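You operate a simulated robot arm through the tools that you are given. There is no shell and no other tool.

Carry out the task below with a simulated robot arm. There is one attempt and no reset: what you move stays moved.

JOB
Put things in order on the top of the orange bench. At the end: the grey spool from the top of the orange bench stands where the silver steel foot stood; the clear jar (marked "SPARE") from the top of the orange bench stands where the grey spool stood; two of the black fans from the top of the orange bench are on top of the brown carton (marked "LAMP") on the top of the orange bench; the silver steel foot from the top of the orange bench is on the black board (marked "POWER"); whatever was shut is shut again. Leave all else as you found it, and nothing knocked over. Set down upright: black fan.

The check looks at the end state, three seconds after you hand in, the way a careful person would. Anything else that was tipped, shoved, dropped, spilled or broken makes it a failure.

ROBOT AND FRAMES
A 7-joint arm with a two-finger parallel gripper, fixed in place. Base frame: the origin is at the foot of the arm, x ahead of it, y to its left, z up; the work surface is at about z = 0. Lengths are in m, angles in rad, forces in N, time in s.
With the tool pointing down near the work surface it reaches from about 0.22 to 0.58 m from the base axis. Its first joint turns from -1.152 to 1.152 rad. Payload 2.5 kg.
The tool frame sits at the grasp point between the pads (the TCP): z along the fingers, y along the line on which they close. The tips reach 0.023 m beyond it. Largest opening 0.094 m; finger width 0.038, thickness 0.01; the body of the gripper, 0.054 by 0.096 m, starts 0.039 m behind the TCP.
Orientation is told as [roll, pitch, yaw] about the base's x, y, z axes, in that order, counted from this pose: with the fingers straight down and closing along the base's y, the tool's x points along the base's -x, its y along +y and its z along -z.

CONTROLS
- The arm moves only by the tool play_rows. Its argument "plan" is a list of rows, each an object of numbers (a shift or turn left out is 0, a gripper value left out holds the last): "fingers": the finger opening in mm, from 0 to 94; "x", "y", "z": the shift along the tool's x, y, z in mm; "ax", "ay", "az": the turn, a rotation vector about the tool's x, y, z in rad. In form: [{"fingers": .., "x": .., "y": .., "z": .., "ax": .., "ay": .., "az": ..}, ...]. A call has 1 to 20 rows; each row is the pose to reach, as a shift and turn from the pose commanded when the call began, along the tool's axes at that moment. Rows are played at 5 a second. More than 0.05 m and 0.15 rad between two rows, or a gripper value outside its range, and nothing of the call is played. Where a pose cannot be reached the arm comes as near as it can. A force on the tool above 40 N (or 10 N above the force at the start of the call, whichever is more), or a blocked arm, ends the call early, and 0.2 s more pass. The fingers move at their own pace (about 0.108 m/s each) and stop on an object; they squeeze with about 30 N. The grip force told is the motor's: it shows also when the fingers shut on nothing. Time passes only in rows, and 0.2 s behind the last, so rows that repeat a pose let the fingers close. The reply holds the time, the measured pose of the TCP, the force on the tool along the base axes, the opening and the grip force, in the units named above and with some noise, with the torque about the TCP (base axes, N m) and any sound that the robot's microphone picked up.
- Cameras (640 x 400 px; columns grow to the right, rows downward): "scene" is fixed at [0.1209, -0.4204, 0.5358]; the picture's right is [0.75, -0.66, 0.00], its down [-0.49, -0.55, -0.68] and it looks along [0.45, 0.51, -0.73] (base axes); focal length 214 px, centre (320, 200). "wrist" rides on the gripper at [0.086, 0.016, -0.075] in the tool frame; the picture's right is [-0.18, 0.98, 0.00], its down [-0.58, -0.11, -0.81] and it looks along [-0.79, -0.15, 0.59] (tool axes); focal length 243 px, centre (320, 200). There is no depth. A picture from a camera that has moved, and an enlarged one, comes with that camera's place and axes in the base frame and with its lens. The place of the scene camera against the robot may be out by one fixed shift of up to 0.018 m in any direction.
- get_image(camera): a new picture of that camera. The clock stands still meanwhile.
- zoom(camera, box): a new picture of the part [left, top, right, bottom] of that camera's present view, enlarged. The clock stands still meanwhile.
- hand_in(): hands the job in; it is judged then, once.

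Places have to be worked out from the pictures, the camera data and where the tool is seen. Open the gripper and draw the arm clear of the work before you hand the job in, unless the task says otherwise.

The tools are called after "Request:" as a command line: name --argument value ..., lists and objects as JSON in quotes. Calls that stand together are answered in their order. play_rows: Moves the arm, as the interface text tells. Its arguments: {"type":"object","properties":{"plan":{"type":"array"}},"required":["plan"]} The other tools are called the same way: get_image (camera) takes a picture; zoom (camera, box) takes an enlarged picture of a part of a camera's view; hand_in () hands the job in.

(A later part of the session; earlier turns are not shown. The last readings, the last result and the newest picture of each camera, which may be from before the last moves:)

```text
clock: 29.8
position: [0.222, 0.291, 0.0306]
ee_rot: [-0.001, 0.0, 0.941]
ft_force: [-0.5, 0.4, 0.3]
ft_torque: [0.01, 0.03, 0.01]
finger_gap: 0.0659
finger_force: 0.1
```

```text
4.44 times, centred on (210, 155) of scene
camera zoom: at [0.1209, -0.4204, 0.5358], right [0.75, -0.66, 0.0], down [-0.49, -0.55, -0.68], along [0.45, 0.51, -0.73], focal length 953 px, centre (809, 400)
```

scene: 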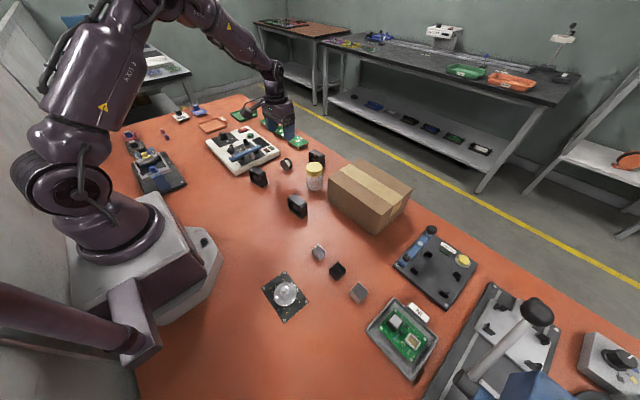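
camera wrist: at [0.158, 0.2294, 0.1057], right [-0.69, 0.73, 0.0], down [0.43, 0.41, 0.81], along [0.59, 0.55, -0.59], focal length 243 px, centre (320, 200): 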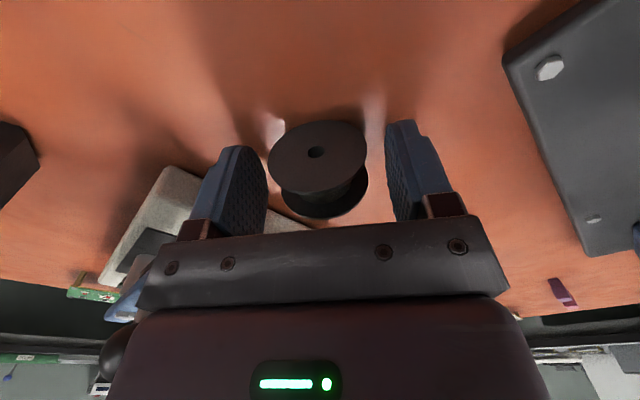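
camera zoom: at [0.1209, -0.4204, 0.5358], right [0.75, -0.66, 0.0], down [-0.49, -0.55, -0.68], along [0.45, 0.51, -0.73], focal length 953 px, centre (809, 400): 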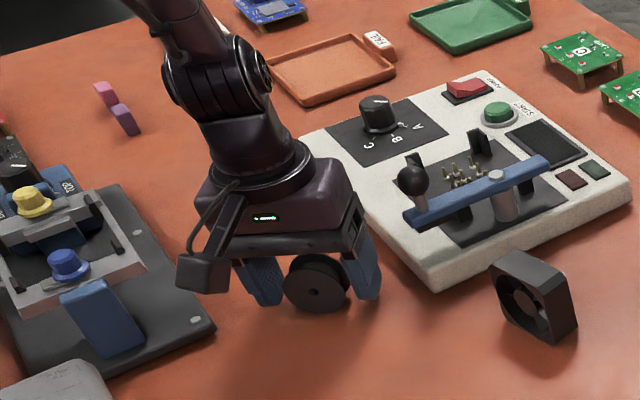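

The spool stands free on the foot's old spot. I rise straight up, then travel to above the jar, which I triangulate at about (0.482, 0.007) with its lid top at z≈0.075, opening the fingers to 84 mm.

Request:
play_rows --plan '[{"fingers": 66, "z": -10}, {"z": -35}, {"z": -80}, {"z": -125}, {"z": -170}, {"fingers": 84, "x": 7.5, "y": -37.7, "z": -180, "az": 0.0926}, {"x": 15, "y": -75.3, "z": -185, "az": 0.185}, {"x": 22.4, "y": -113, "z": -185, "az": 0.278}, {"x": 29.9, "y": -150.7, "z": -185, "az": 0.37}, {"x": 37.4, "y": -188.4, "z": -185, "az": 0.463}, {"x": 44.9, "y": -226, "z": -180, "az": 0.5556}, {"x": 52.4, "y": -263.7, "z": -175, "az": 0.648}, {"x": 59.8, "y": -301.4, "z": -170, "az": 0.741}, {"x": 67.3, "y": -339, "z": -165, "az": 0.833}, {"x": 74.8, "y": -376.7, "z": -160, "az": 0.926}, {"x": 74.8, "y": -376.7, "z": -160, "az": 0.926}]'

Request:
get_image --camera "wrist"

Request:
get_image --camera "scene"

```text
clock: 33.2
position: [0.4826, 0.006, 0.1911]
ee_rot: [0.0, 0.0, 0.014]
ft_force: [-0.2, 0.4, 0.1]
ft_torque: [-0.02, -0.02, 0.01]
finger_gap: 0.0842
finger_force: 0.1
```

```text
taken
camera wrist: at [0.3961, 0.0202, 0.2656], right [0.17, 0.99, 0.0], down [0.58, -0.1, 0.81], along [0.79, -0.14, -0.59], focal length 243 px, centre (320, 200)
```

wrist: 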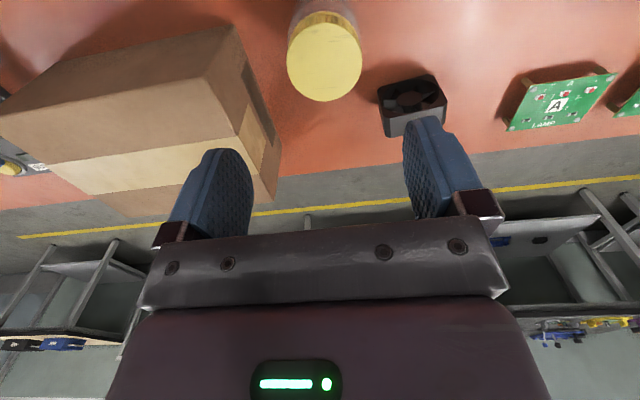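

```text
taken
```

scene: 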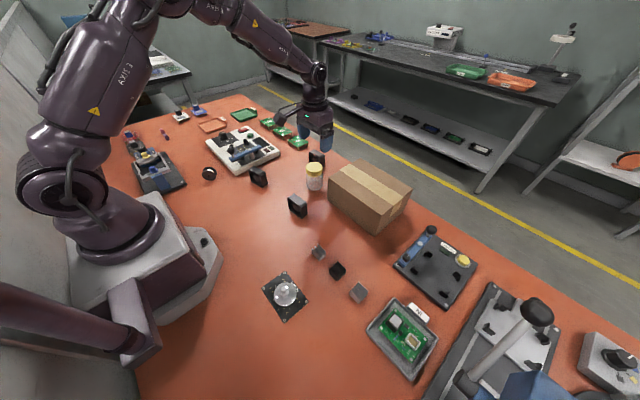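

The spool still stands in place. I zoom on the jar's lid to align.

Request:
zoom --camera "wrist" --box '[260, 0, 400, 110]'

Request:
zoom --camera "scene" --box '[240, 120, 350, 220]'

```text
3.64 times, centred on (330, 55) of wrist
camera zoom: at [0.3961, 0.0202, 0.2656], right [0.17, 0.99, 0.0], down [0.58, -0.1, 0.81], along [0.79, -0.14, -0.59], focal length 882 px, centre (284, 727)
```

zoom: 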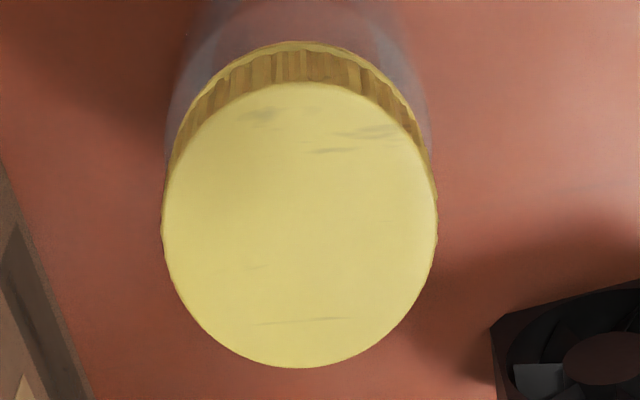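

```text
4.00 times, centred on (295, 170) of scene
camera zoom: at [0.1208, -0.4204, 0.5358], right [0.75, -0.66, 0.0], down [-0.49, -0.55, -0.68], along [0.45, 0.51, -0.73], focal length 858 px, centre (420, 320)
```

zoom: 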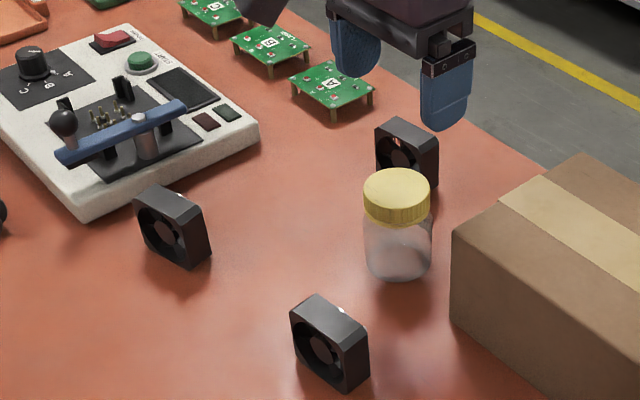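

Jar: lid diameter 57 mm, axis at about (0.4844, 0.008). I shift 2–3 mm and lower with fingers at 84 mm on both sides, then check before closing.

Request:
play_rows --plan '[{"fingers": 84, "x": -2.1, "y": 2.9, "z": 30}, {"x": -2.1, "y": 2.9, "z": 65}, {"x": -2.1, "y": 2.9, "z": 95}, {"x": -2.1, "y": 2.9, "z": 120}, {"x": -2.1, "y": 2.9, "z": 130}, {"x": -2.1, "y": 2.9, "z": 130}]'

Request:
get_image --camera "wrist"

Request:
zoom --camera "scene" --box '[240, 120, 350, 220]'

```text
clock: 34.6
position: [0.4831, 0.0119, 0.0598]
ee_rot: [-0.001, 0.0, 0.014]
ft_force: [-0.2, 0.4, 0.2]
ft_torque: [0.02, 0.01, 0.03]
finger_gap: 0.084
finger_force: 0.0
```

```text
taken
camera wrist: at [0.3979, 0.0255, 0.1355], right [0.17, 0.99, 0.0], down [0.58, -0.1, 0.81], along [0.79, -0.14, -0.59], focal length 243 px, centre (320, 200)
```

wrist: 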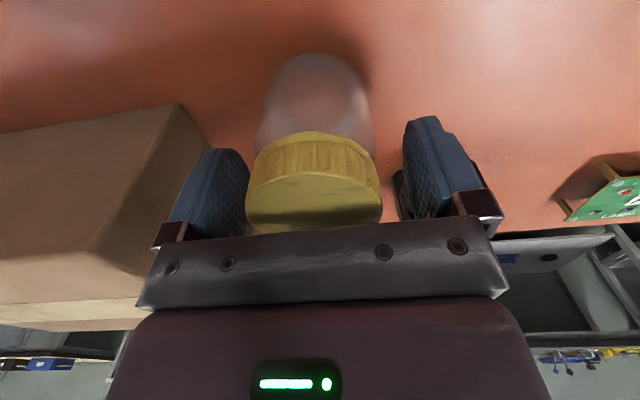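

```text
4.00 times, centred on (295, 170) of scene
camera zoom: at [0.1209, -0.4204, 0.5358], right [0.75, -0.66, 0.0], down [-0.49, -0.55, -0.68], along [0.45, 0.51, -0.73], focal length 858 px, centre (420, 320)
```

zoom: 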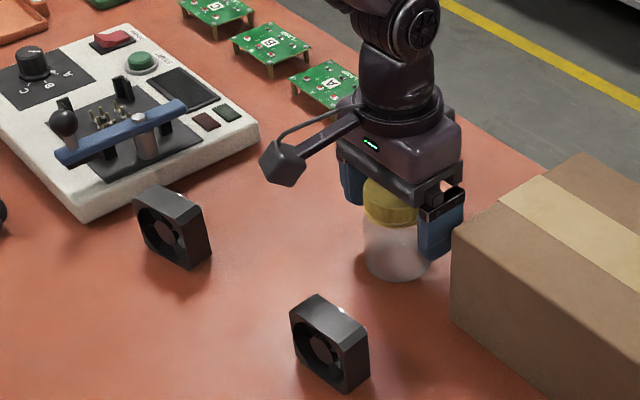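

Fingers straddle the jar, but the tool is about 2.4 mm too far to +y; I correct that, go down 10 mm more and close gently.

Request:
play_rows --plan '[{"fingers": 84, "y": -2.4, "z": 5}, {"y": -2.4, "z": 10.5}, {"y": -2.4, "z": 10.5}, {"fingers": 70, "y": -2.4, "z": 10.5}, {"fingers": 62, "y": -2.4, "z": 10.5}, {"fingers": 54, "y": -2.4, "z": 10.5}, {"fingers": 48, "y": -2.4, "z": 10.5}, {"y": -2.4, "z": 10.5}]'

Request:
get_image --camera "wrist"

Request:
zoom --camera "scene" --box '[240, 120, 350, 220]'

```text
clock: 36.4
position: [0.4835, 0.0101, 0.0498]
ee_rot: [-0.001, -0.001, 0.014]
ft_force: [-0.3, 0.2, -0.4]
ft_torque: [0.01, -0.01, -0.04]
finger_gap: 0.059
finger_force: 30.6
```

```text
taken
camera wrist: at [0.3982, 0.0236, 0.125], right [0.17, 0.99, 0.0], down [0.58, -0.1, 0.81], along [0.79, -0.14, -0.59], focal length 243 px, centre (320, 200)
```

wrist: 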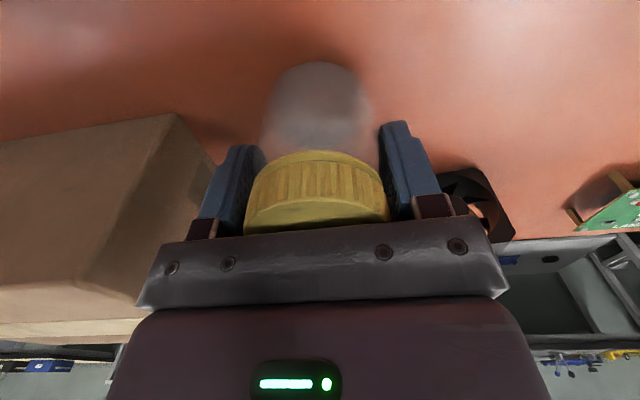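

```text
4.00 times, centred on (295, 170) of scene
camera zoom: at [0.1209, -0.4204, 0.5358], right [0.75, -0.66, 0.0], down [-0.49, -0.55, -0.68], along [0.45, 0.51, -0.73], focal length 858 px, centre (420, 320)
```

zoom: 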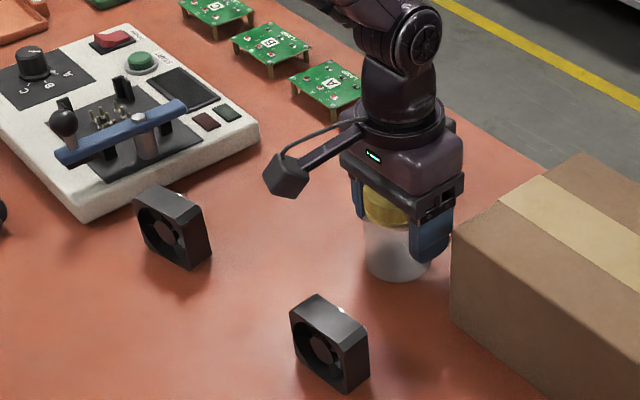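

Gripped at 59.0 mm. I lift the jar 120 mm and check it.

Request:
play_rows --plan '[{"fingers": 48, "z": -5}, {"z": -15}, {"z": -40}, {"z": -70}, {"z": -100}, {"z": -120}, {"z": -120}]'

Request:
get_image --camera "wrist"

Request:
zoom --camera "scene" --box '[240, 70, 370, 220]'

```text
clock: 38.0
position: [0.4837, 0.0089, 0.1696]
ee_rot: [0.001, 0.001, 0.013]
ft_force: [-0.1, 0.8, -0.1]
ft_torque: [-0.01, -0.01, 0.02]
finger_gap: 0.0589
finger_force: 30.0
```

```text
taken
camera wrist: at [0.3967, 0.0233, 0.2449], right [0.17, 0.99, 0.0], down [0.58, -0.1, 0.81], along [0.79, -0.14, -0.59], focal length 243 px, centre (320, 200)
```

wrist: 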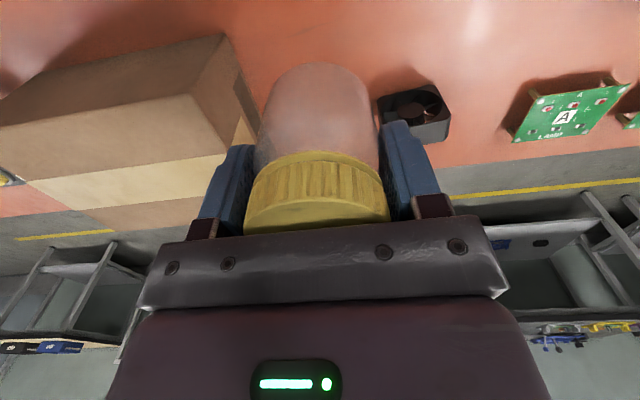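

```text
2.67 times, centred on (305, 145) of scene
camera zoom: at [0.1208, -0.4204, 0.5358], right [0.75, -0.66, 0.0], down [-0.49, -0.55, -0.68], along [0.45, 0.51, -0.73], focal length 572 px, centre (360, 347)
```

zoom: 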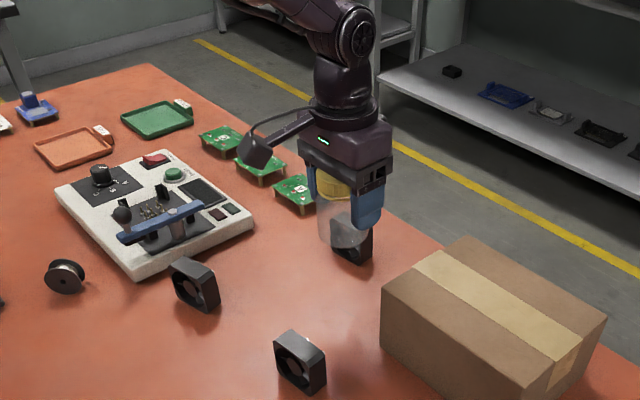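

The jar is held upright. I carry it to above the spool's former spot (0.462, 0.1485).

Request:
play_rows --plan '[{"fingers": 48, "x": 3.8, "y": 28}, {"x": 7.6, "y": 56}, {"x": 11.5, "y": 84}, {"x": 15.3, "y": 112}, {"x": 19.1, "y": 140.3}, {"x": 19.1, "y": 140.3}, {"x": 19.1, "y": 140.3, "z": 30}, {"x": 19.1, "y": 140.3, "z": 65}, {"x": 19.1, "y": 140.3, "z": 95}, {"x": 19.1, "y": 140.3, "z": 110}, {"x": 19.1, "y": 140.3, "z": 110}]'

Request:
get_image --camera "wrist"

Request:
zoom --camera "scene" --box '[240, 100, 350, 200]'

```text
clock: 40.4
position: [0.4633, 0.1502, 0.0606]
ee_rot: [0.0, 0.0, 0.014]
ft_force: [-0.7, 0.0, -1.2]
ft_torque: [0.02, -0.04, 0.04]
finger_gap: 0.0588
finger_force: 30.2
```

```text
taken
camera wrist: at [0.3764, 0.1633, 0.1357], right [0.17, 0.99, 0.0], down [0.58, -0.1, 0.81], along [0.79, -0.14, -0.59], focal length 243 px, centre (320, 200)
```

wrist: 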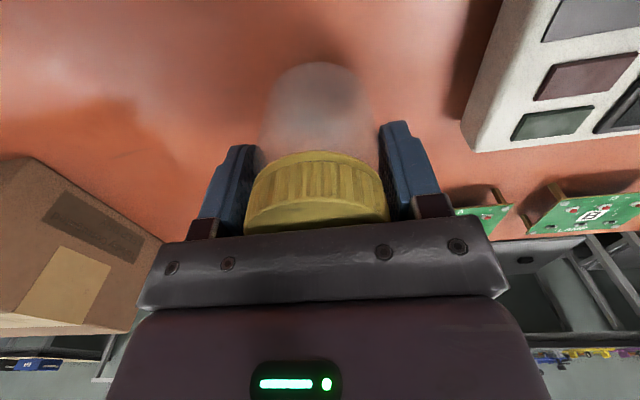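

```text
4.00 times, centred on (295, 150) of scene
camera zoom: at [0.1209, -0.4204, 0.5358], right [0.75, -0.66, 0.0], down [-0.49, -0.55, -0.68], along [0.45, 0.51, -0.73], focal length 858 px, centre (420, 400)
```

zoom: 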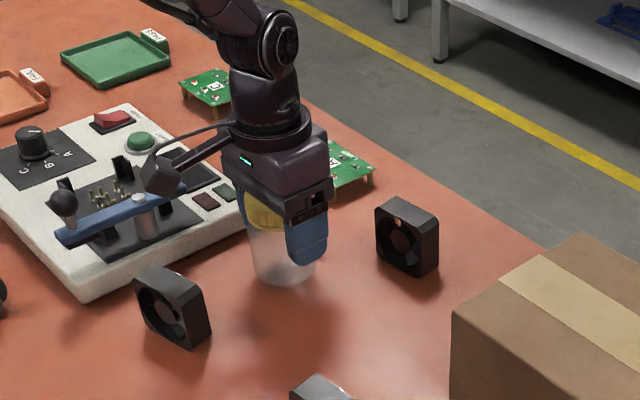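

At (0.4626, 0.1485), about 1 cm above the bench. I lower the rest gently until contact.

Request:
play_rows --plan '[{"fingers": 48, "z": 5}, {"z": 8}, {"z": 10}, {"z": 11}, {"z": 11}]'

```text
clock: 41.6
position: [0.463, 0.1484, 0.0501]
ee_rot: [0.0, -0.001, 0.015]
ft_force: [-3.2, -1.0, 12.0]
ft_torque: [-0.08, 0.23, 0.02]
finger_gap: 0.0588
finger_force: 29.6
```

Contact at 12 N. I ease up slightly, open the fingers in steps to 82 mm, and look before rising.

Request:
play_rows --plan '[{"fingers": 48, "z": -0.8}, {"fingers": 62, "z": -0.8}, {"fingers": 68, "z": -0.8}, {"fingers": 76, "z": -0.8}, {"fingers": 82, "z": -0.8}, {"fingers": 82, "z": -0.8}]'

Request:
get_image --camera "wrist"

Request:
zoom --camera "scene" --box '[240, 100, 350, 200]'

```text
clock: 43.0
position: [0.4619, 0.1488, 0.0498]
ee_rot: [0.001, 0.0, 0.015]
ft_force: [-0.7, 1.3, -0.8]
ft_torque: [0.0, 0.03, -0.01]
finger_gap: 0.082
finger_force: 0.1
```

```text
taken
camera wrist: at [0.3762, 0.1631, 0.1247], right [0.17, 0.99, 0.0], down [0.58, -0.1, 0.81], along [0.79, -0.14, -0.59], focal length 243 px, centre (320, 200)
```

wrist: 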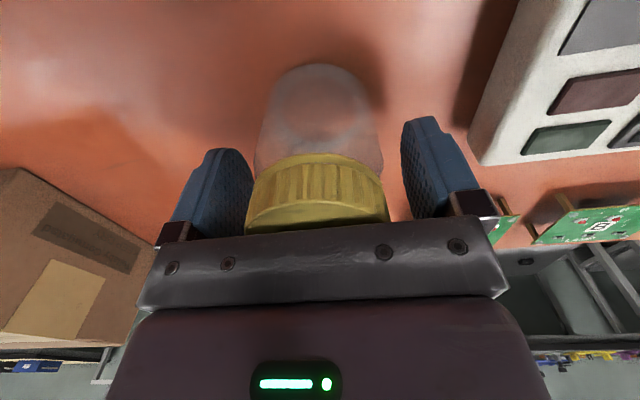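

```text
4.00 times, centred on (295, 150) of scene
camera zoom: at [0.1209, -0.4204, 0.5358], right [0.75, -0.66, 0.0], down [-0.49, -0.55, -0.68], along [0.45, 0.51, -0.73], focal length 858 px, centre (420, 400)
```

zoom: 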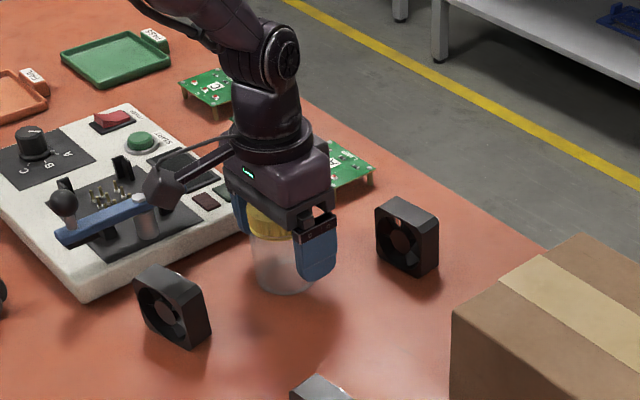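

The jar stands freely at the spool's old spot. I rise straight up and move over the fan at about (0.356, -0.053) to look at its attitude.

Request:
play_rows --plan '[{"fingers": 82, "z": -10}, {"z": -35}, {"z": -75}, {"z": -115}, {"z": -150}, {"z": -170}, {"x": 18.2, "y": -33, "z": -170}, {"x": 36.3, "y": -66.7, "z": -170}, {"x": 54.5, "y": -100, "z": -165}, {"x": 72.7, "y": -133, "z": -155}, {"x": 90.8, "y": -166.7, "z": -140}, {"x": 109, "y": -200, "z": -125}, {"x": 109, "y": -200, "z": -125}]'

Request:
get_image --camera "wrist"

Request:
get_image --camera "scene"

```text
clock: 45.8
position: [0.3546, -0.0548, 0.1753]
ee_rot: [0.001, -0.002, 0.015]
ft_force: [0.0, 0.2, -0.8]
ft_torque: [0.01, -0.02, -0.02]
finger_gap: 0.0822
finger_force: 0.0
```

```text
taken
camera wrist: at [0.27, -0.0398, 0.2506], right [0.17, 0.99, 0.0], down [0.58, -0.1, 0.81], along [0.79, -0.14, -0.59], focal length 243 px, centre (320, 200)
```

wrist: 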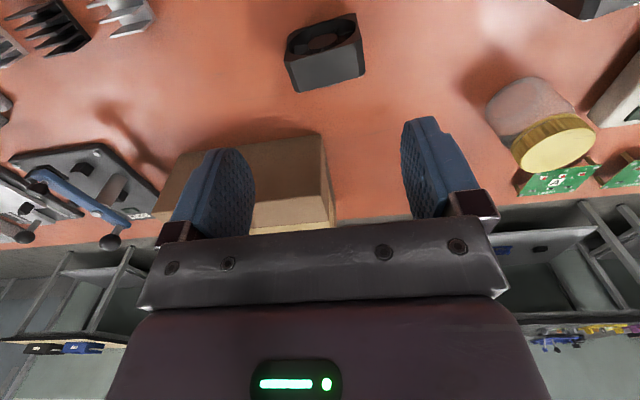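

```text
taken
```

scene: 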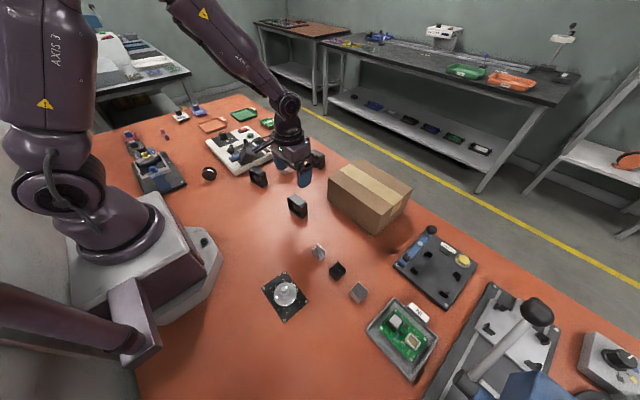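

The jar, spool and foot are in place. The fan is under the tool; I zoom in on it for size and yaw.

Request:
zoom --camera "wrist" --box '[265, 0, 385, 100]'

Request:
zoom --camera "scene" --box '[270, 170, 330, 230]'

Request:
zoom --camera "wrist" --box '[130, 100, 350, 240]'

```text
4.00 times, centred on (325, 50) of wrist
camera zoom: at [0.27, -0.0398, 0.2506], right [0.17, 0.99, 0.0], down [0.58, -0.1, 0.81], along [0.79, -0.14, -0.59], focal length 970 px, centre (300, 800)
```

zoom: 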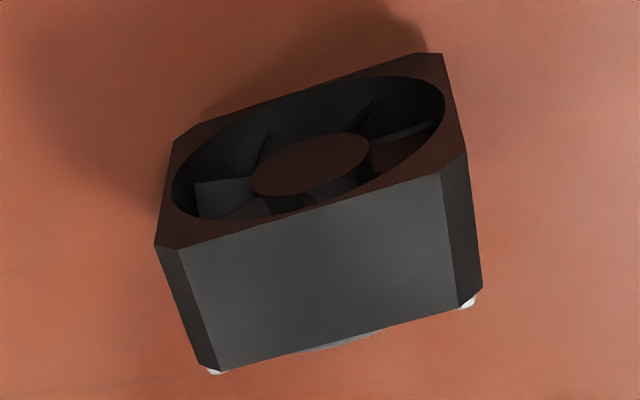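

```text
6.67 times, centred on (300, 200) of scene
camera zoom: at [0.1208, -0.4204, 0.5358], right [0.75, -0.66, 0.0], down [-0.49, -0.55, -0.68], along [0.45, 0.51, -0.73], focal length 1430 px, centre (453, 200)
```

zoom: 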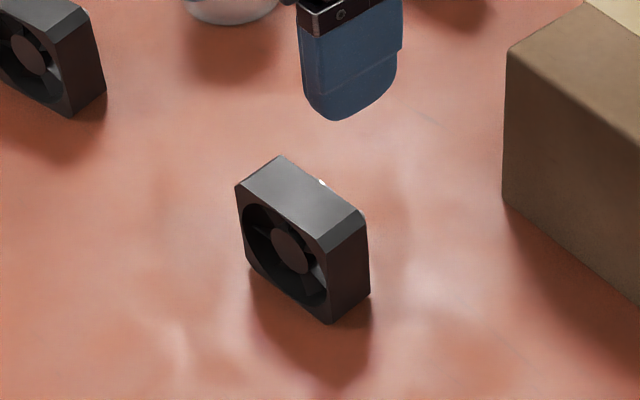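

```text
2.86 times, centred on (240, 170) of wrist
camera zoom: at [0.27, -0.0398, 0.2506], right [0.17, 0.99, 0.0], down [0.58, -0.1, 0.81], along [0.79, -0.14, -0.59], focal length 693 px, centre (549, 286)
```

zoom: 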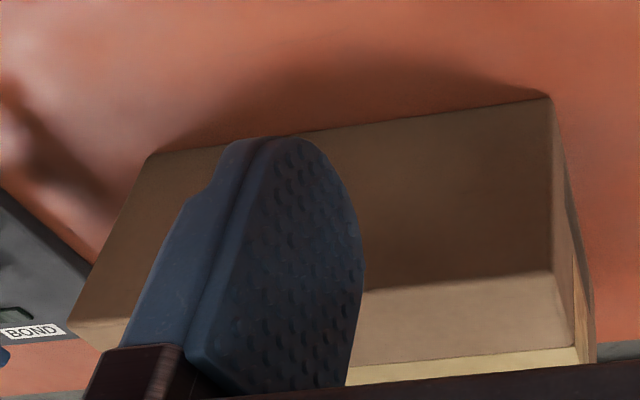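

The fan is about 60×60×25 mm, upright, facing -x with yaw ≈+0.1, centred near (0.360, -0.0515). I turn to match, centre, and lower until the tips straddle its top, then check.

Request:
play_rows --plan '[{"fingers": 86, "x": -2, "y": 1.6, "az": -0.042}, {"x": -4.1, "y": 3.2, "az": -0.083}, {"x": -4.1, "y": 3.2, "z": 30, "az": -0.083}, {"x": -4.1, "y": 3.2, "z": 60, "az": -0.083}, {"x": -4.1, "y": 3.2, "z": 80, "az": -0.083}, {"x": -4.1, "y": 3.2, "z": 80, "az": -0.083}]'

Request:
get_image --camera "wrist"

Request:
zoom --camera "scene" --box '[250, 150, 350, 240]'

```text
clock: 47.2
position: [0.3606, -0.0474, 0.0941]
ee_rot: [-0.002, 0.0, 0.098]
ft_force: [0.7, 0.4, 1.3]
ft_torque: [-0.05, 0.01, 0.01]
finger_gap: 0.0859
finger_force: 0.0
```

```text
taken
camera wrist: at [0.2731, -0.0419, 0.1689], right [0.09, 1.0, 0.0], down [0.59, -0.05, 0.81], along [0.8, -0.07, -0.59], focal length 243 px, centre (320, 200)
```

wrist: 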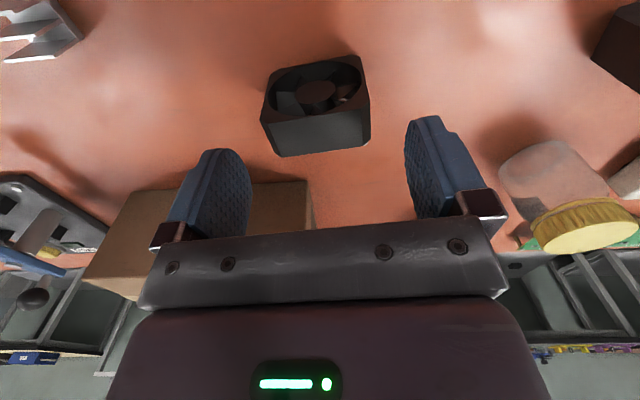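

```text
4.44 times, centred on (300, 195) of scene
camera zoom: at [0.1209, -0.4204, 0.5358], right [0.75, -0.66, 0.0], down [-0.49, -0.55, -0.68], along [0.45, 0.51, -0.73], focal length 953 px, centre (409, 222)
```

zoom: 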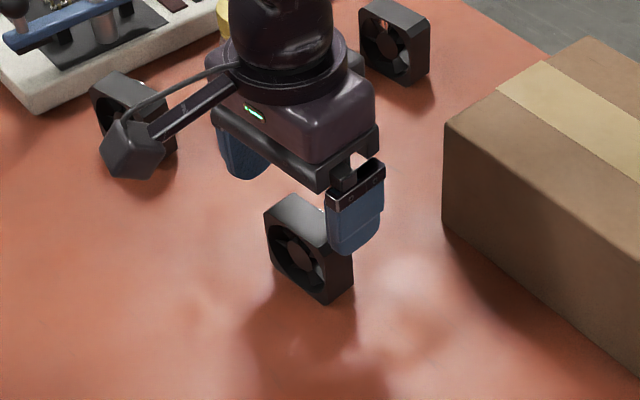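

I zoom to check the fan's centring between the fingers.

Request:
zoom --camera "wrist" --box '[240, 40, 400, 170]'

```text
3.08 times, centred on (320, 105) of wrist
camera zoom: at [0.2731, -0.0419, 0.1689], right [0.09, 1.0, 0.0], down [0.59, -0.05, 0.81], along [0.8, -0.07, -0.59], focal length 746 px, centre (320, 492)
```

zoom: 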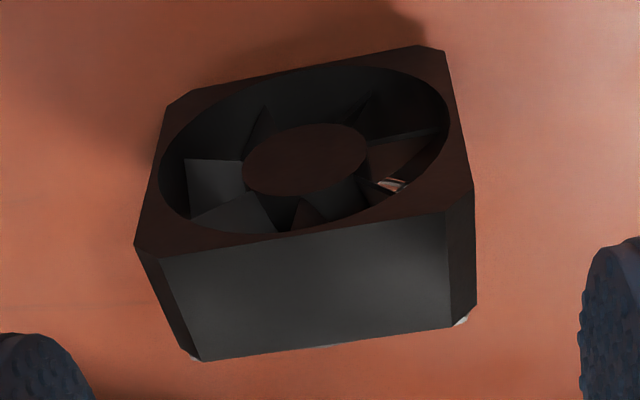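

The fan's centre is (0.3609, -0.0509), yaw 0.096 — the tool is within 1.6 mm. I correct, descend to TCP z≈0.037 and close on its sides.

Request:
play_rows --plan '[{"fingers": 86, "y": -1.6, "z": 15}, {"y": -1.6, "z": 35}, {"y": -1.6, "z": 50}, {"y": -1.6, "z": 57}, {"y": -1.6, "z": 57}, {"fingers": 72, "y": -1.6, "z": 57}, {"fingers": 64, "y": -1.6, "z": 57}, {"fingers": 56, "y": -1.6, "z": 57}, {"fingers": 50, "y": -1.6, "z": 57}, {"y": -1.6, "z": 57}]'

Request:
get_image --camera "wrist"

Request:
zoom --camera "scene" --box '[250, 150, 350, 240]'

```text
clock: 49.4
position: [0.3609, -0.0501, 0.0383]
ee_rot: [0.0, 0.001, 0.098]
ft_force: [-0.1, -0.4, -0.3]
ft_torque: [0.0, -0.01, 0.01]
finger_gap: 0.0596
finger_force: 30.5
```

```text
taken
camera wrist: at [0.274, -0.0434, 0.1133], right [0.09, 1.0, 0.0], down [0.59, -0.05, 0.81], along [0.8, -0.07, -0.59], focal length 243 px, centre (320, 200)
```

wrist: 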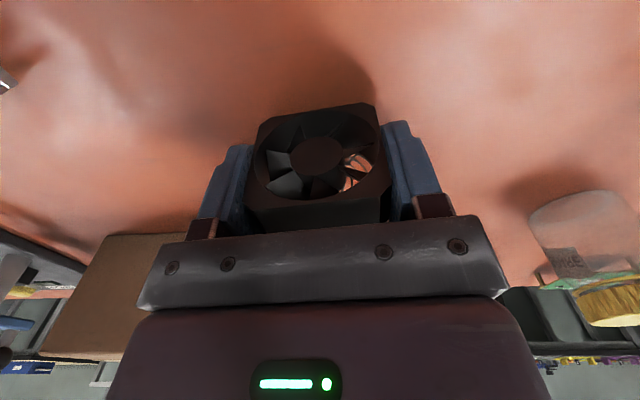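

```text
4.44 times, centred on (300, 195) of scene
camera zoom: at [0.1209, -0.4204, 0.5358], right [0.75, -0.66, 0.0], down [-0.49, -0.55, -0.68], along [0.45, 0.51, -0.73], focal length 953 px, centre (409, 222)
```

zoom: 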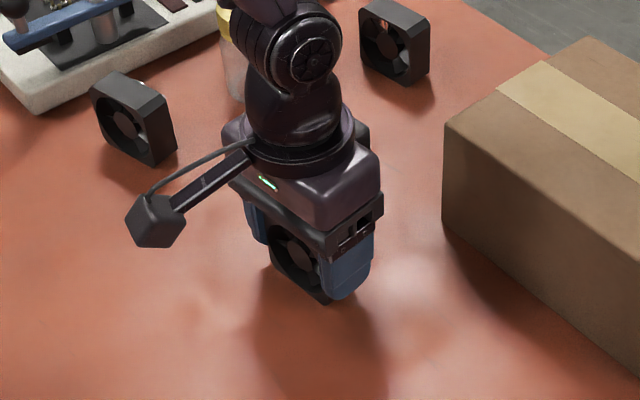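

Fan gripped (59.6 mm, 30 N), its bottom is 38 mm below the TCP. I lift it 200 mm and look at the carton from there.

Request:
play_rows --plan '[{"fingers": 50, "z": -6}, {"z": -25}, {"z": -60}, {"z": -100}, {"z": -140}, {"z": -180}, {"z": -205}, {"z": -205}]'

Request:
get_image --camera "wrist"

Request:
get_image --camera "scene"

```text
clock: 51.2
position: [0.359, -0.0505, 0.2435]
ee_rot: [0.0, 0.001, 0.096]
ft_force: [-0.4, 0.5, -0.7]
ft_torque: [0.03, -0.02, -0.01]
finger_gap: 0.0594
finger_force: 30.2
```

```text
taken
camera wrist: at [0.2723, -0.0438, 0.3181], right [0.09, 1.0, 0.0], down [0.59, -0.05, 0.81], along [0.8, -0.07, -0.59], focal length 243 px, centre (320, 200)
```

wrist: 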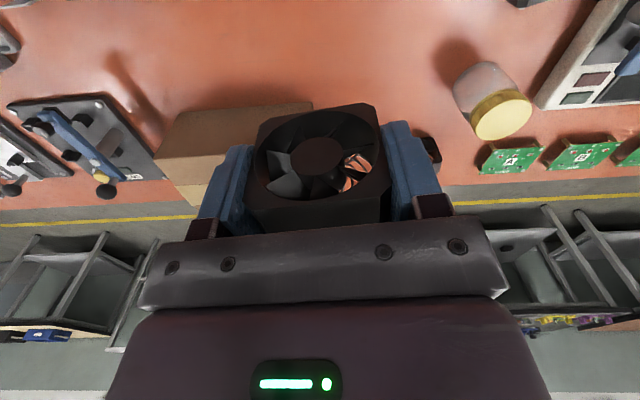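

```text
taken
```

scene: 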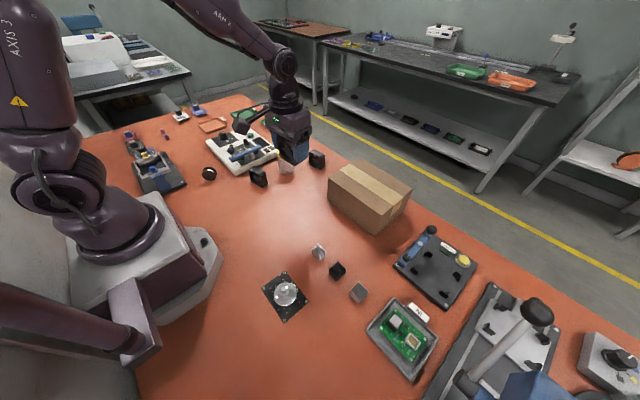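

From several views the carton spans x≈0.468–0.625, y≈-0.271 to -0.0725, top at z≈0.098. I carry this fan over the carton's -y half, to (0.50, -0.222), squaring the tool to yaw 0.

Request:
play_rows --plan '[{"fingers": 50, "x": -20.6, "y": -30.6, "az": 0.016}, {"x": -41.2, "y": -61.1, "az": 0.032}, {"x": -61.8, "y": -91.7, "az": 0.048}, {"x": -82.3, "y": -122.3, "az": 0.064}, {"x": -102.9, "y": -152.8, "az": 0.08}, {"x": -123.5, "y": -183.4, "az": 0.096}, {"x": -123.5, "y": -183.4, "az": 0.096}]'

Request:
get_image --camera "wrist"

Request:
zoom --camera "scene" --box '[290, 90, 450, 250]'

```text
clock: 52.8
position: [0.5015, -0.2223, 0.2438]
ee_rot: [0.0, 0.003, 0.0]
ft_force: [-0.5, -0.8, 0.3]
ft_torque: [-0.04, -0.02, 0.03]
finger_gap: 0.0594
finger_force: 30.2
```

```text
taken
camera wrist: at [0.4151, -0.2084, 0.3185], right [0.18, 0.98, 0.0], down [0.58, -0.11, 0.81], along [0.79, -0.15, -0.59], focal length 243 px, centre (320, 200)
```

wrist: 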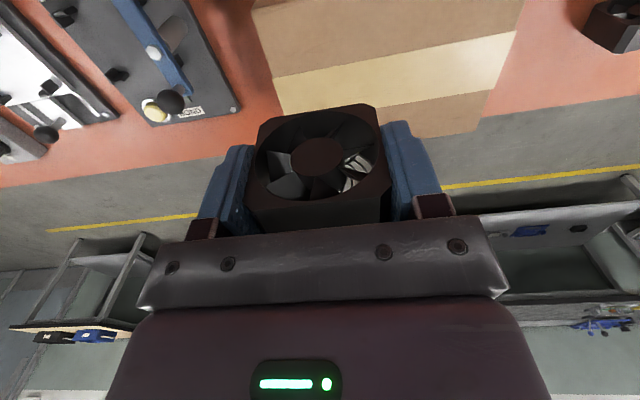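

```text
2.50 times, centred on (370, 170) of scene
camera zoom: at [0.1208, -0.4204, 0.5358], right [0.75, -0.66, 0.0], down [-0.49, -0.55, -0.68], along [0.45, 0.51, -0.73], focal length 536 px, centre (195, 275)
```

zoom: 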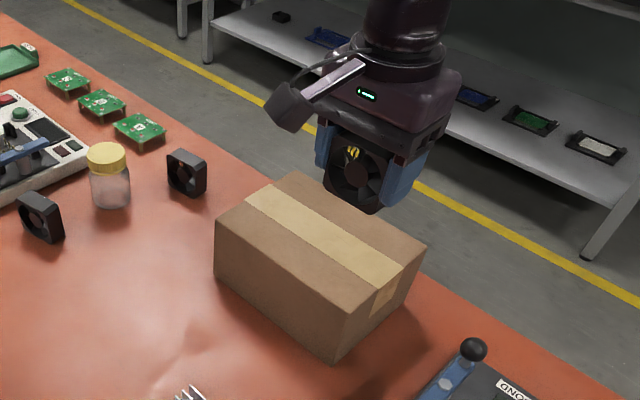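

The fan is over the carton's left half with about 15 mm to its -y edge. I lower it to about 1 cm above the top and check from the scene camera.

Request:
play_rows --plan '[{"fingers": 50, "z": 25}, {"z": 50}, {"z": 75}, {"z": 90}, {"z": 96}, {"z": 96}]'

Request:
get_image --camera "wrist"

Request:
zoom --camera "scene" --box '[310, 110, 430, 250]'

```text
clock: 54.2
position: [0.5, -0.2217, 0.1473]
ee_rot: [0.001, -0.001, 0.002]
ft_force: [0.3, -0.2, -0.1]
ft_torque: [0.02, 0.02, -0.02]
finger_gap: 0.0593
finger_force: 30.1
```

```text
taken
camera wrist: at [0.4149, -0.2071, 0.221], right [0.18, 0.98, 0.0], down [0.58, -0.11, 0.81], along [0.79, -0.15, -0.59], focal length 243 px, centre (320, 200)
```

wrist: 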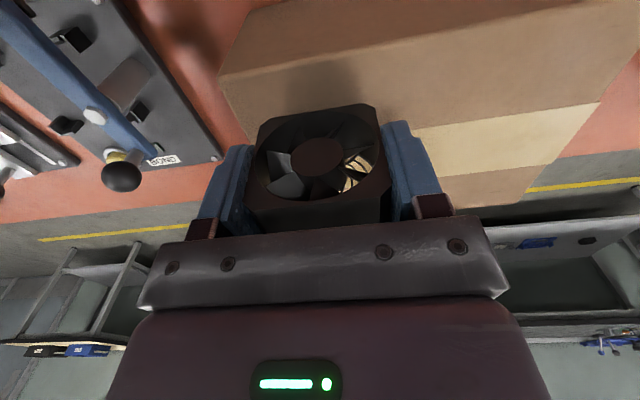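

```text
2.86 times, centred on (370, 180) of scene
camera zoom: at [0.1209, -0.4204, 0.5358], right [0.75, -0.66, 0.0], down [-0.49, -0.55, -0.68], along [0.45, 0.51, -0.73], focal length 613 px, centre (177, 257)
```

zoom: 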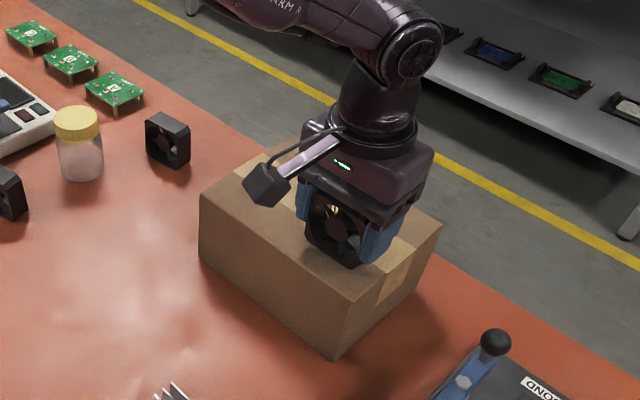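

The fan bottom is about 1 cm over the carton top, front face some 2 cm back from the edge. I lower in small steps until contact.

Request:
play_rows --plan '[{"fingers": 50, "z": 4}, {"z": 7}, {"z": 8.5}, {"z": 9.5}, {"z": 9.5}]'

```text
clock: 55.4
position: [0.5009, -0.2217, 0.1385]
ee_rot: [0.001, 0.0, 0.001]
ft_force: [-1.3, -0.4, 2.0]
ft_torque: [0.02, 0.0, 0.02]
finger_gap: 0.0597
finger_force: 30.3
```

Perhaps a first touch (2 N). I lower another millimetre to confirm contact.

Request:
play_rows --plan '[{"fingers": 50, "z": 0.6}, {"z": 1.2}, {"z": 1.2}]'

Request:
zoom --camera "scene" --box '[340, 140, 420, 220]'

```text
clock: 56.2
position: [0.5017, -0.2222, 0.1374]
ee_rot: [-0.003, -0.003, 0.002]
ft_force: [-4.8, 3.9, 18.0]
ft_torque: [0.2, 0.25, -0.01]
finger_gap: 0.0594
finger_force: 30.6
```

```text
5.00 times, centred on (380, 180) of scene
camera zoom: at [0.1208, -0.4203, 0.5359], right [0.75, -0.66, 0.0], down [-0.49, -0.55, -0.68], along [0.45, 0.51, -0.73], focal length 1072 px, centre (20, 300)
```

zoom: 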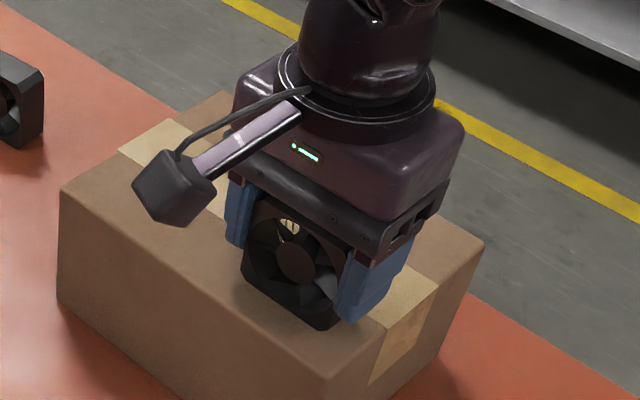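

Firm contact (18 N). I back off about a millimetre, then open the fingers in steps and look.

Request:
play_rows --plan '[{"fingers": 50, "z": -0.6}, {"z": -1.0}, {"fingers": 62, "z": -1.0}, {"fingers": 66, "z": -1.0}, {"fingers": 72, "z": -1.0}, {"fingers": 76, "z": -1.0}, {"fingers": 76, "z": -1.0}]'

Request:
get_image --camera "wrist"

Request:
zoom --camera "scene" --box '[340, 140, 420, 220]'

```text
clock: 57.8
position: [0.5013, -0.2212, 0.1378]
ee_rot: [-0.001, 0.0, 0.001]
ft_force: [-0.4, 0.4, -0.2]
ft_torque: [-0.03, -0.02, -0.03]
finger_gap: 0.0762
finger_force: 0.1
```

```text
taken
camera wrist: at [0.415, -0.2066, 0.2125], right [0.18, 0.98, 0.0], down [0.58, -0.11, 0.81], along [0.79, -0.15, -0.59], focal length 243 px, centre (320, 200)
```

wrist: 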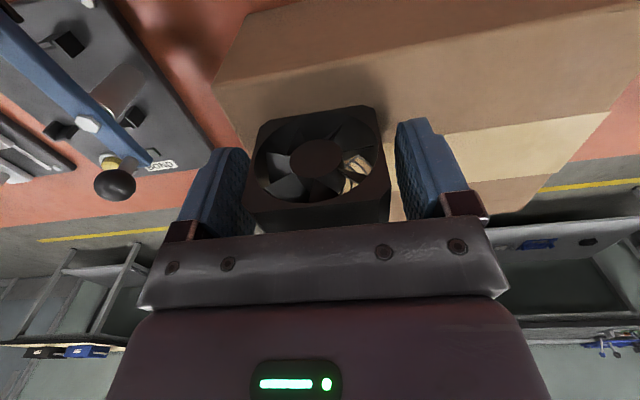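

```text
5.00 times, centred on (380, 180) of scene
camera zoom: at [0.1209, -0.4204, 0.5358], right [0.75, -0.66, 0.0], down [-0.49, -0.55, -0.68], along [0.45, 0.51, -0.73], focal length 1072 px, centre (20, 300)
```

zoom: 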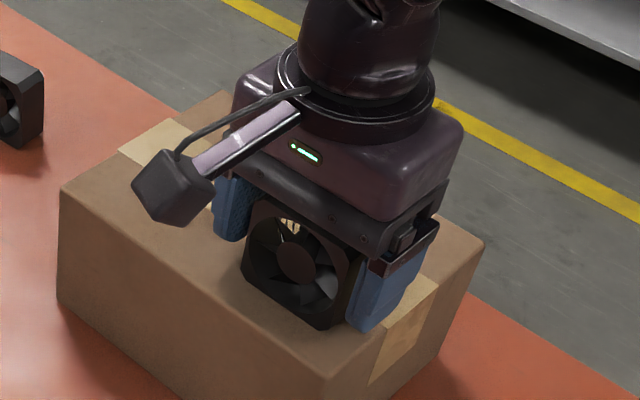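

The first fan stands upright and free on the carton. I rise clear and move over the second fan near (0.342, 0.159).

Request:
play_rows --plan '[{"fingers": 76, "z": -10}, {"z": -40}, {"z": -80}, {"z": -120}, {"z": -150}, {"x": 14.5, "y": 34.5, "z": -150}, {"x": 29, "y": 69, "z": -150}, {"x": 43.5, "y": 103.6, "z": -150}, {"x": 58, "y": 138, "z": -145}, {"x": 72, "y": 172.7, "z": -135}, {"x": 87, "y": 207, "z": -125}, {"fingers": 86, "x": 101, "y": 242, "z": -110}, {"x": 116, "y": 276, "z": -95}, {"x": 130, "y": 311, "z": -80}, {"x": 145, "y": 345, "z": -65}, {"x": 159, "y": 380, "z": -50}, {"x": 159, "y": 380, "z": -50}]'

Request:
get_image --camera "wrist"

Request:
get_image --camera "scene"

```text
clock: 61.4
position: [0.3435, 0.1611, 0.1869]
ee_rot: [0.0, 0.0, 0.0]
ft_force: [0.2, -0.1, 0.7]
ft_torque: [0.04, 0.01, 0.01]
finger_gap: 0.0862
finger_force: 0.1
```

```text
taken
camera wrist: at [0.2573, 0.1755, 0.2612], right [0.18, 0.98, 0.0], down [0.58, -0.11, 0.81], along [0.79, -0.15, -0.59], focal length 243 px, centre (320, 200)
```

wrist: 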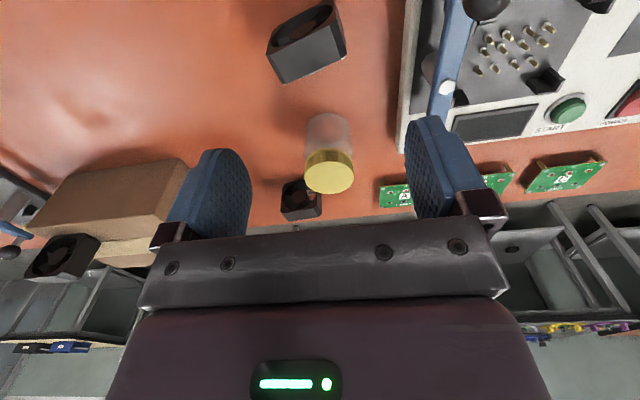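

```text
taken
```

scene: 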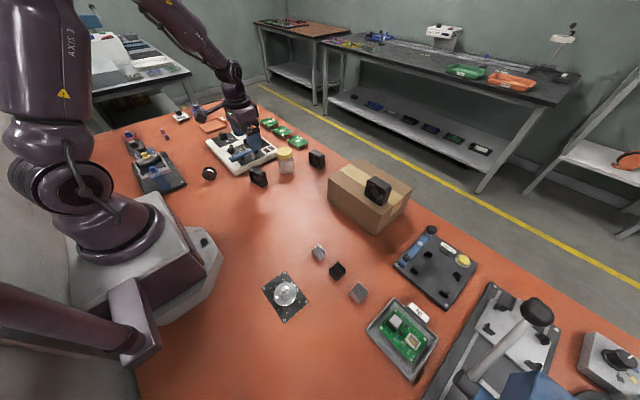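

The fan stands on the carton; the other items look right. I zoom on the next fan to find its yaw and centre.

Request:
zoom --camera "wrist" --box '[245, 0, 365, 90]'

Request:
zoom --camera "scene" --box '[330, 150, 420, 240]'

```text
4.44 times, centred on (305, 45) of wrist
camera zoom: at [0.2573, 0.1755, 0.2612], right [0.18, 0.98, 0.0], down [0.58, -0.11, 0.81], along [0.79, -0.15, -0.59], focal length 1078 px, centre (387, 889)
```

zoom: 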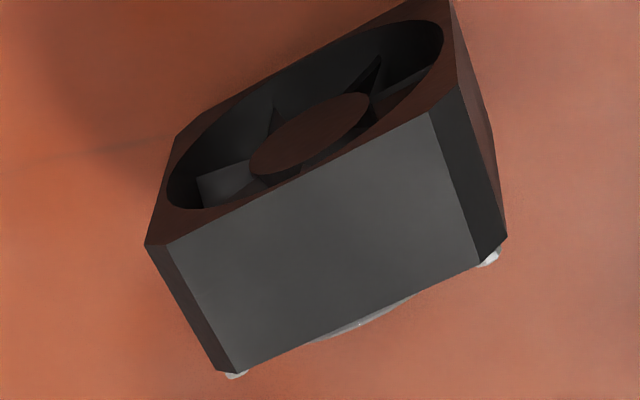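

```text
4.44 times, centred on (375, 195) of scene
camera zoom: at [0.1209, -0.4203, 0.5358], right [0.75, -0.66, 0.0], down [-0.49, -0.55, -0.68], along [0.45, 0.51, -0.73], focal length 953 px, centre (76, 222)
```

zoom: 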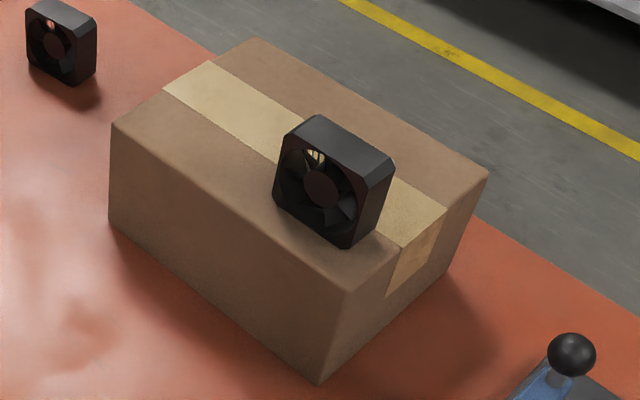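

The second fan: centre about (0.3408, 0.1487), yaw ≈0.225. I turn and shift to match, and descend partway for a check.

Request:
play_rows --plan '[{"fingers": 86, "x": 1.2, "y": -5.4, "az": -0.112}, {"x": 2.5, "y": -10.8, "az": -0.225}, {"x": 2.5, "y": -10.8, "z": 30, "az": -0.225}, {"x": 2.5, "y": -10.8, "z": 65, "az": -0.225}, {"x": 2.5, "y": -10.8, "z": 90, "az": -0.225}, {"x": 2.5, "y": -10.8, "z": 90, "az": -0.225}]'

Request:
zoom --camera "wrist" --box '[240, 40, 400, 170]'

Request:
get_image --camera "wrist"

```text
clock: 62.8
position: [0.3397, 0.1493, 0.0978]
ee_rot: [0.0, 0.0, 0.229]
ft_force: [0.5, -0.7, -0.5]
ft_torque: [0.04, 0.0, -0.03]
finger_gap: 0.0856
finger_force: 0.0
```

```text
3.08 times, centred on (320, 105) of wrist
camera zoom: at [0.2531, 0.1444, 0.1725], right [-0.04, 1.0, 0.0], down [0.59, 0.02, 0.81], along [0.81, 0.03, -0.59], focal length 746 px, centre (320, 492)
```

zoom: 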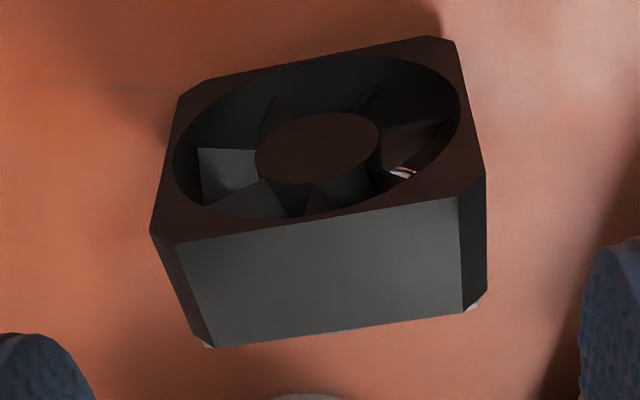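

```text
taken
camera wrist: at [0.2531, 0.1444, 0.1725], right [-0.04, 1.0, 0.0], down [0.59, 0.02, 0.81], along [0.81, 0.03, -0.59], focal length 243 px, centre (320, 200)
```

wrist: 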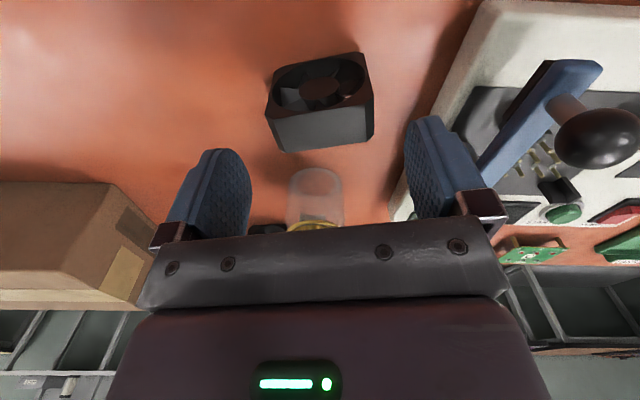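

The tool is within 1 mm of the fan's centre (0.3408, 0.149). I descend to TCP z≈0.038 and close on its sides.

Request:
play_rows --plan '[{"fingers": 86, "y": 0.7, "z": 15}, {"y": 0.7, "z": 35}, {"y": 0.7, "z": 52}, {"y": 0.7, "z": 59}, {"y": 0.7, "z": 59}, {"fingers": 72, "y": 0.7, "z": 59}, {"fingers": 64, "y": 0.7, "z": 59}, {"fingers": 56, "y": 0.7, "z": 59}, {"fingers": 50, "y": 0.7, "z": 59}, {"y": 0.7, "z": 59}]'

Request:
get_image --camera "wrist"

Request:
zoom --camera "scene" --box '[200, 110, 320, 210]'

```text
clock: 65.0
position: [0.3415, 0.148, 0.039]
ee_rot: [0.001, 0.002, 0.226]
ft_force: [0.4, -0.8, 1.0]
ft_torque: [0.04, -0.04, -0.04]
finger_gap: 0.0594
finger_force: 30.2
```

```text
taken
camera wrist: at [0.2527, 0.1441, 0.114], right [-0.04, 1.0, 0.0], down [0.59, 0.02, 0.81], along [0.81, 0.03, -0.59], focal length 243 px, centre (320, 200)
```

wrist: 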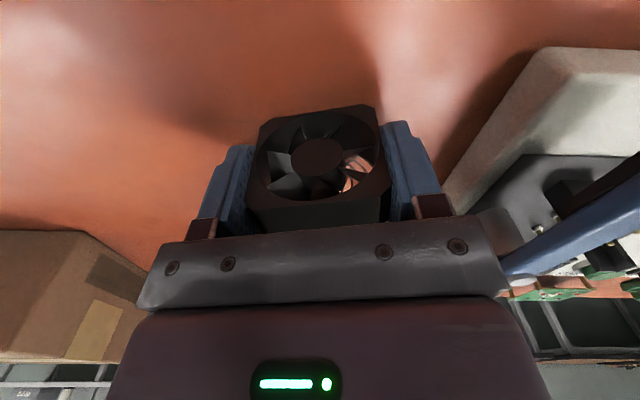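

```text
4.00 times, centred on (260, 160) of scene
camera zoom: at [0.1208, -0.4204, 0.5358], right [0.75, -0.66, 0.0], down [-0.49, -0.55, -0.68], along [0.45, 0.51, -0.73], focal length 858 px, centre (560, 360)
```

zoom: 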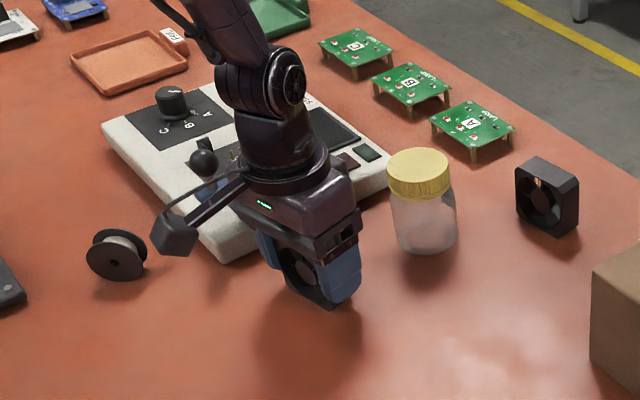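

Gripped at 59.4 mm. I lift it 205 mm straight up, checking, before moving.

Request:
play_rows --plan '[{"fingers": 50, "z": -6}, {"z": -25}, {"z": -60}, {"z": -100}, {"z": -140}, {"z": -180}, {"z": -205}, {"z": -205}]'

Request:
get_image --camera "wrist"

```text
clock: 66.8
position: [0.341, 0.1487, 0.2443]
ee_rot: [-0.001, -0.001, 0.226]
ft_force: [-0.2, -0.9, -1.5]
ft_torque: [0.01, 0.0, 0.02]
finger_gap: 0.0596
finger_force: 29.7
```

```text
taken
camera wrist: at [0.2531, 0.1446, 0.3187], right [-0.04, 1.0, 0.0], down [0.59, 0.02, 0.81], along [0.81, 0.03, -0.59], focal length 243 px, centre (320, 200)
```

wrist: 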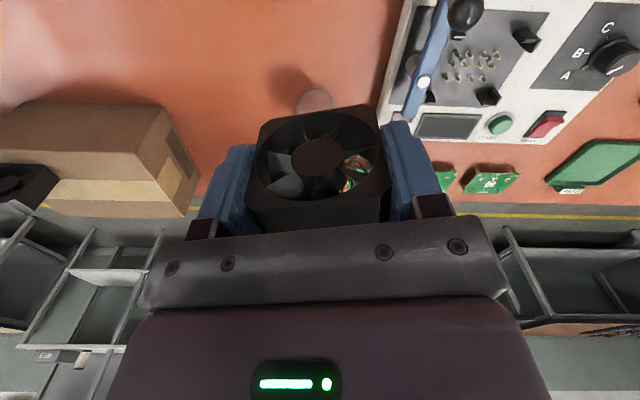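

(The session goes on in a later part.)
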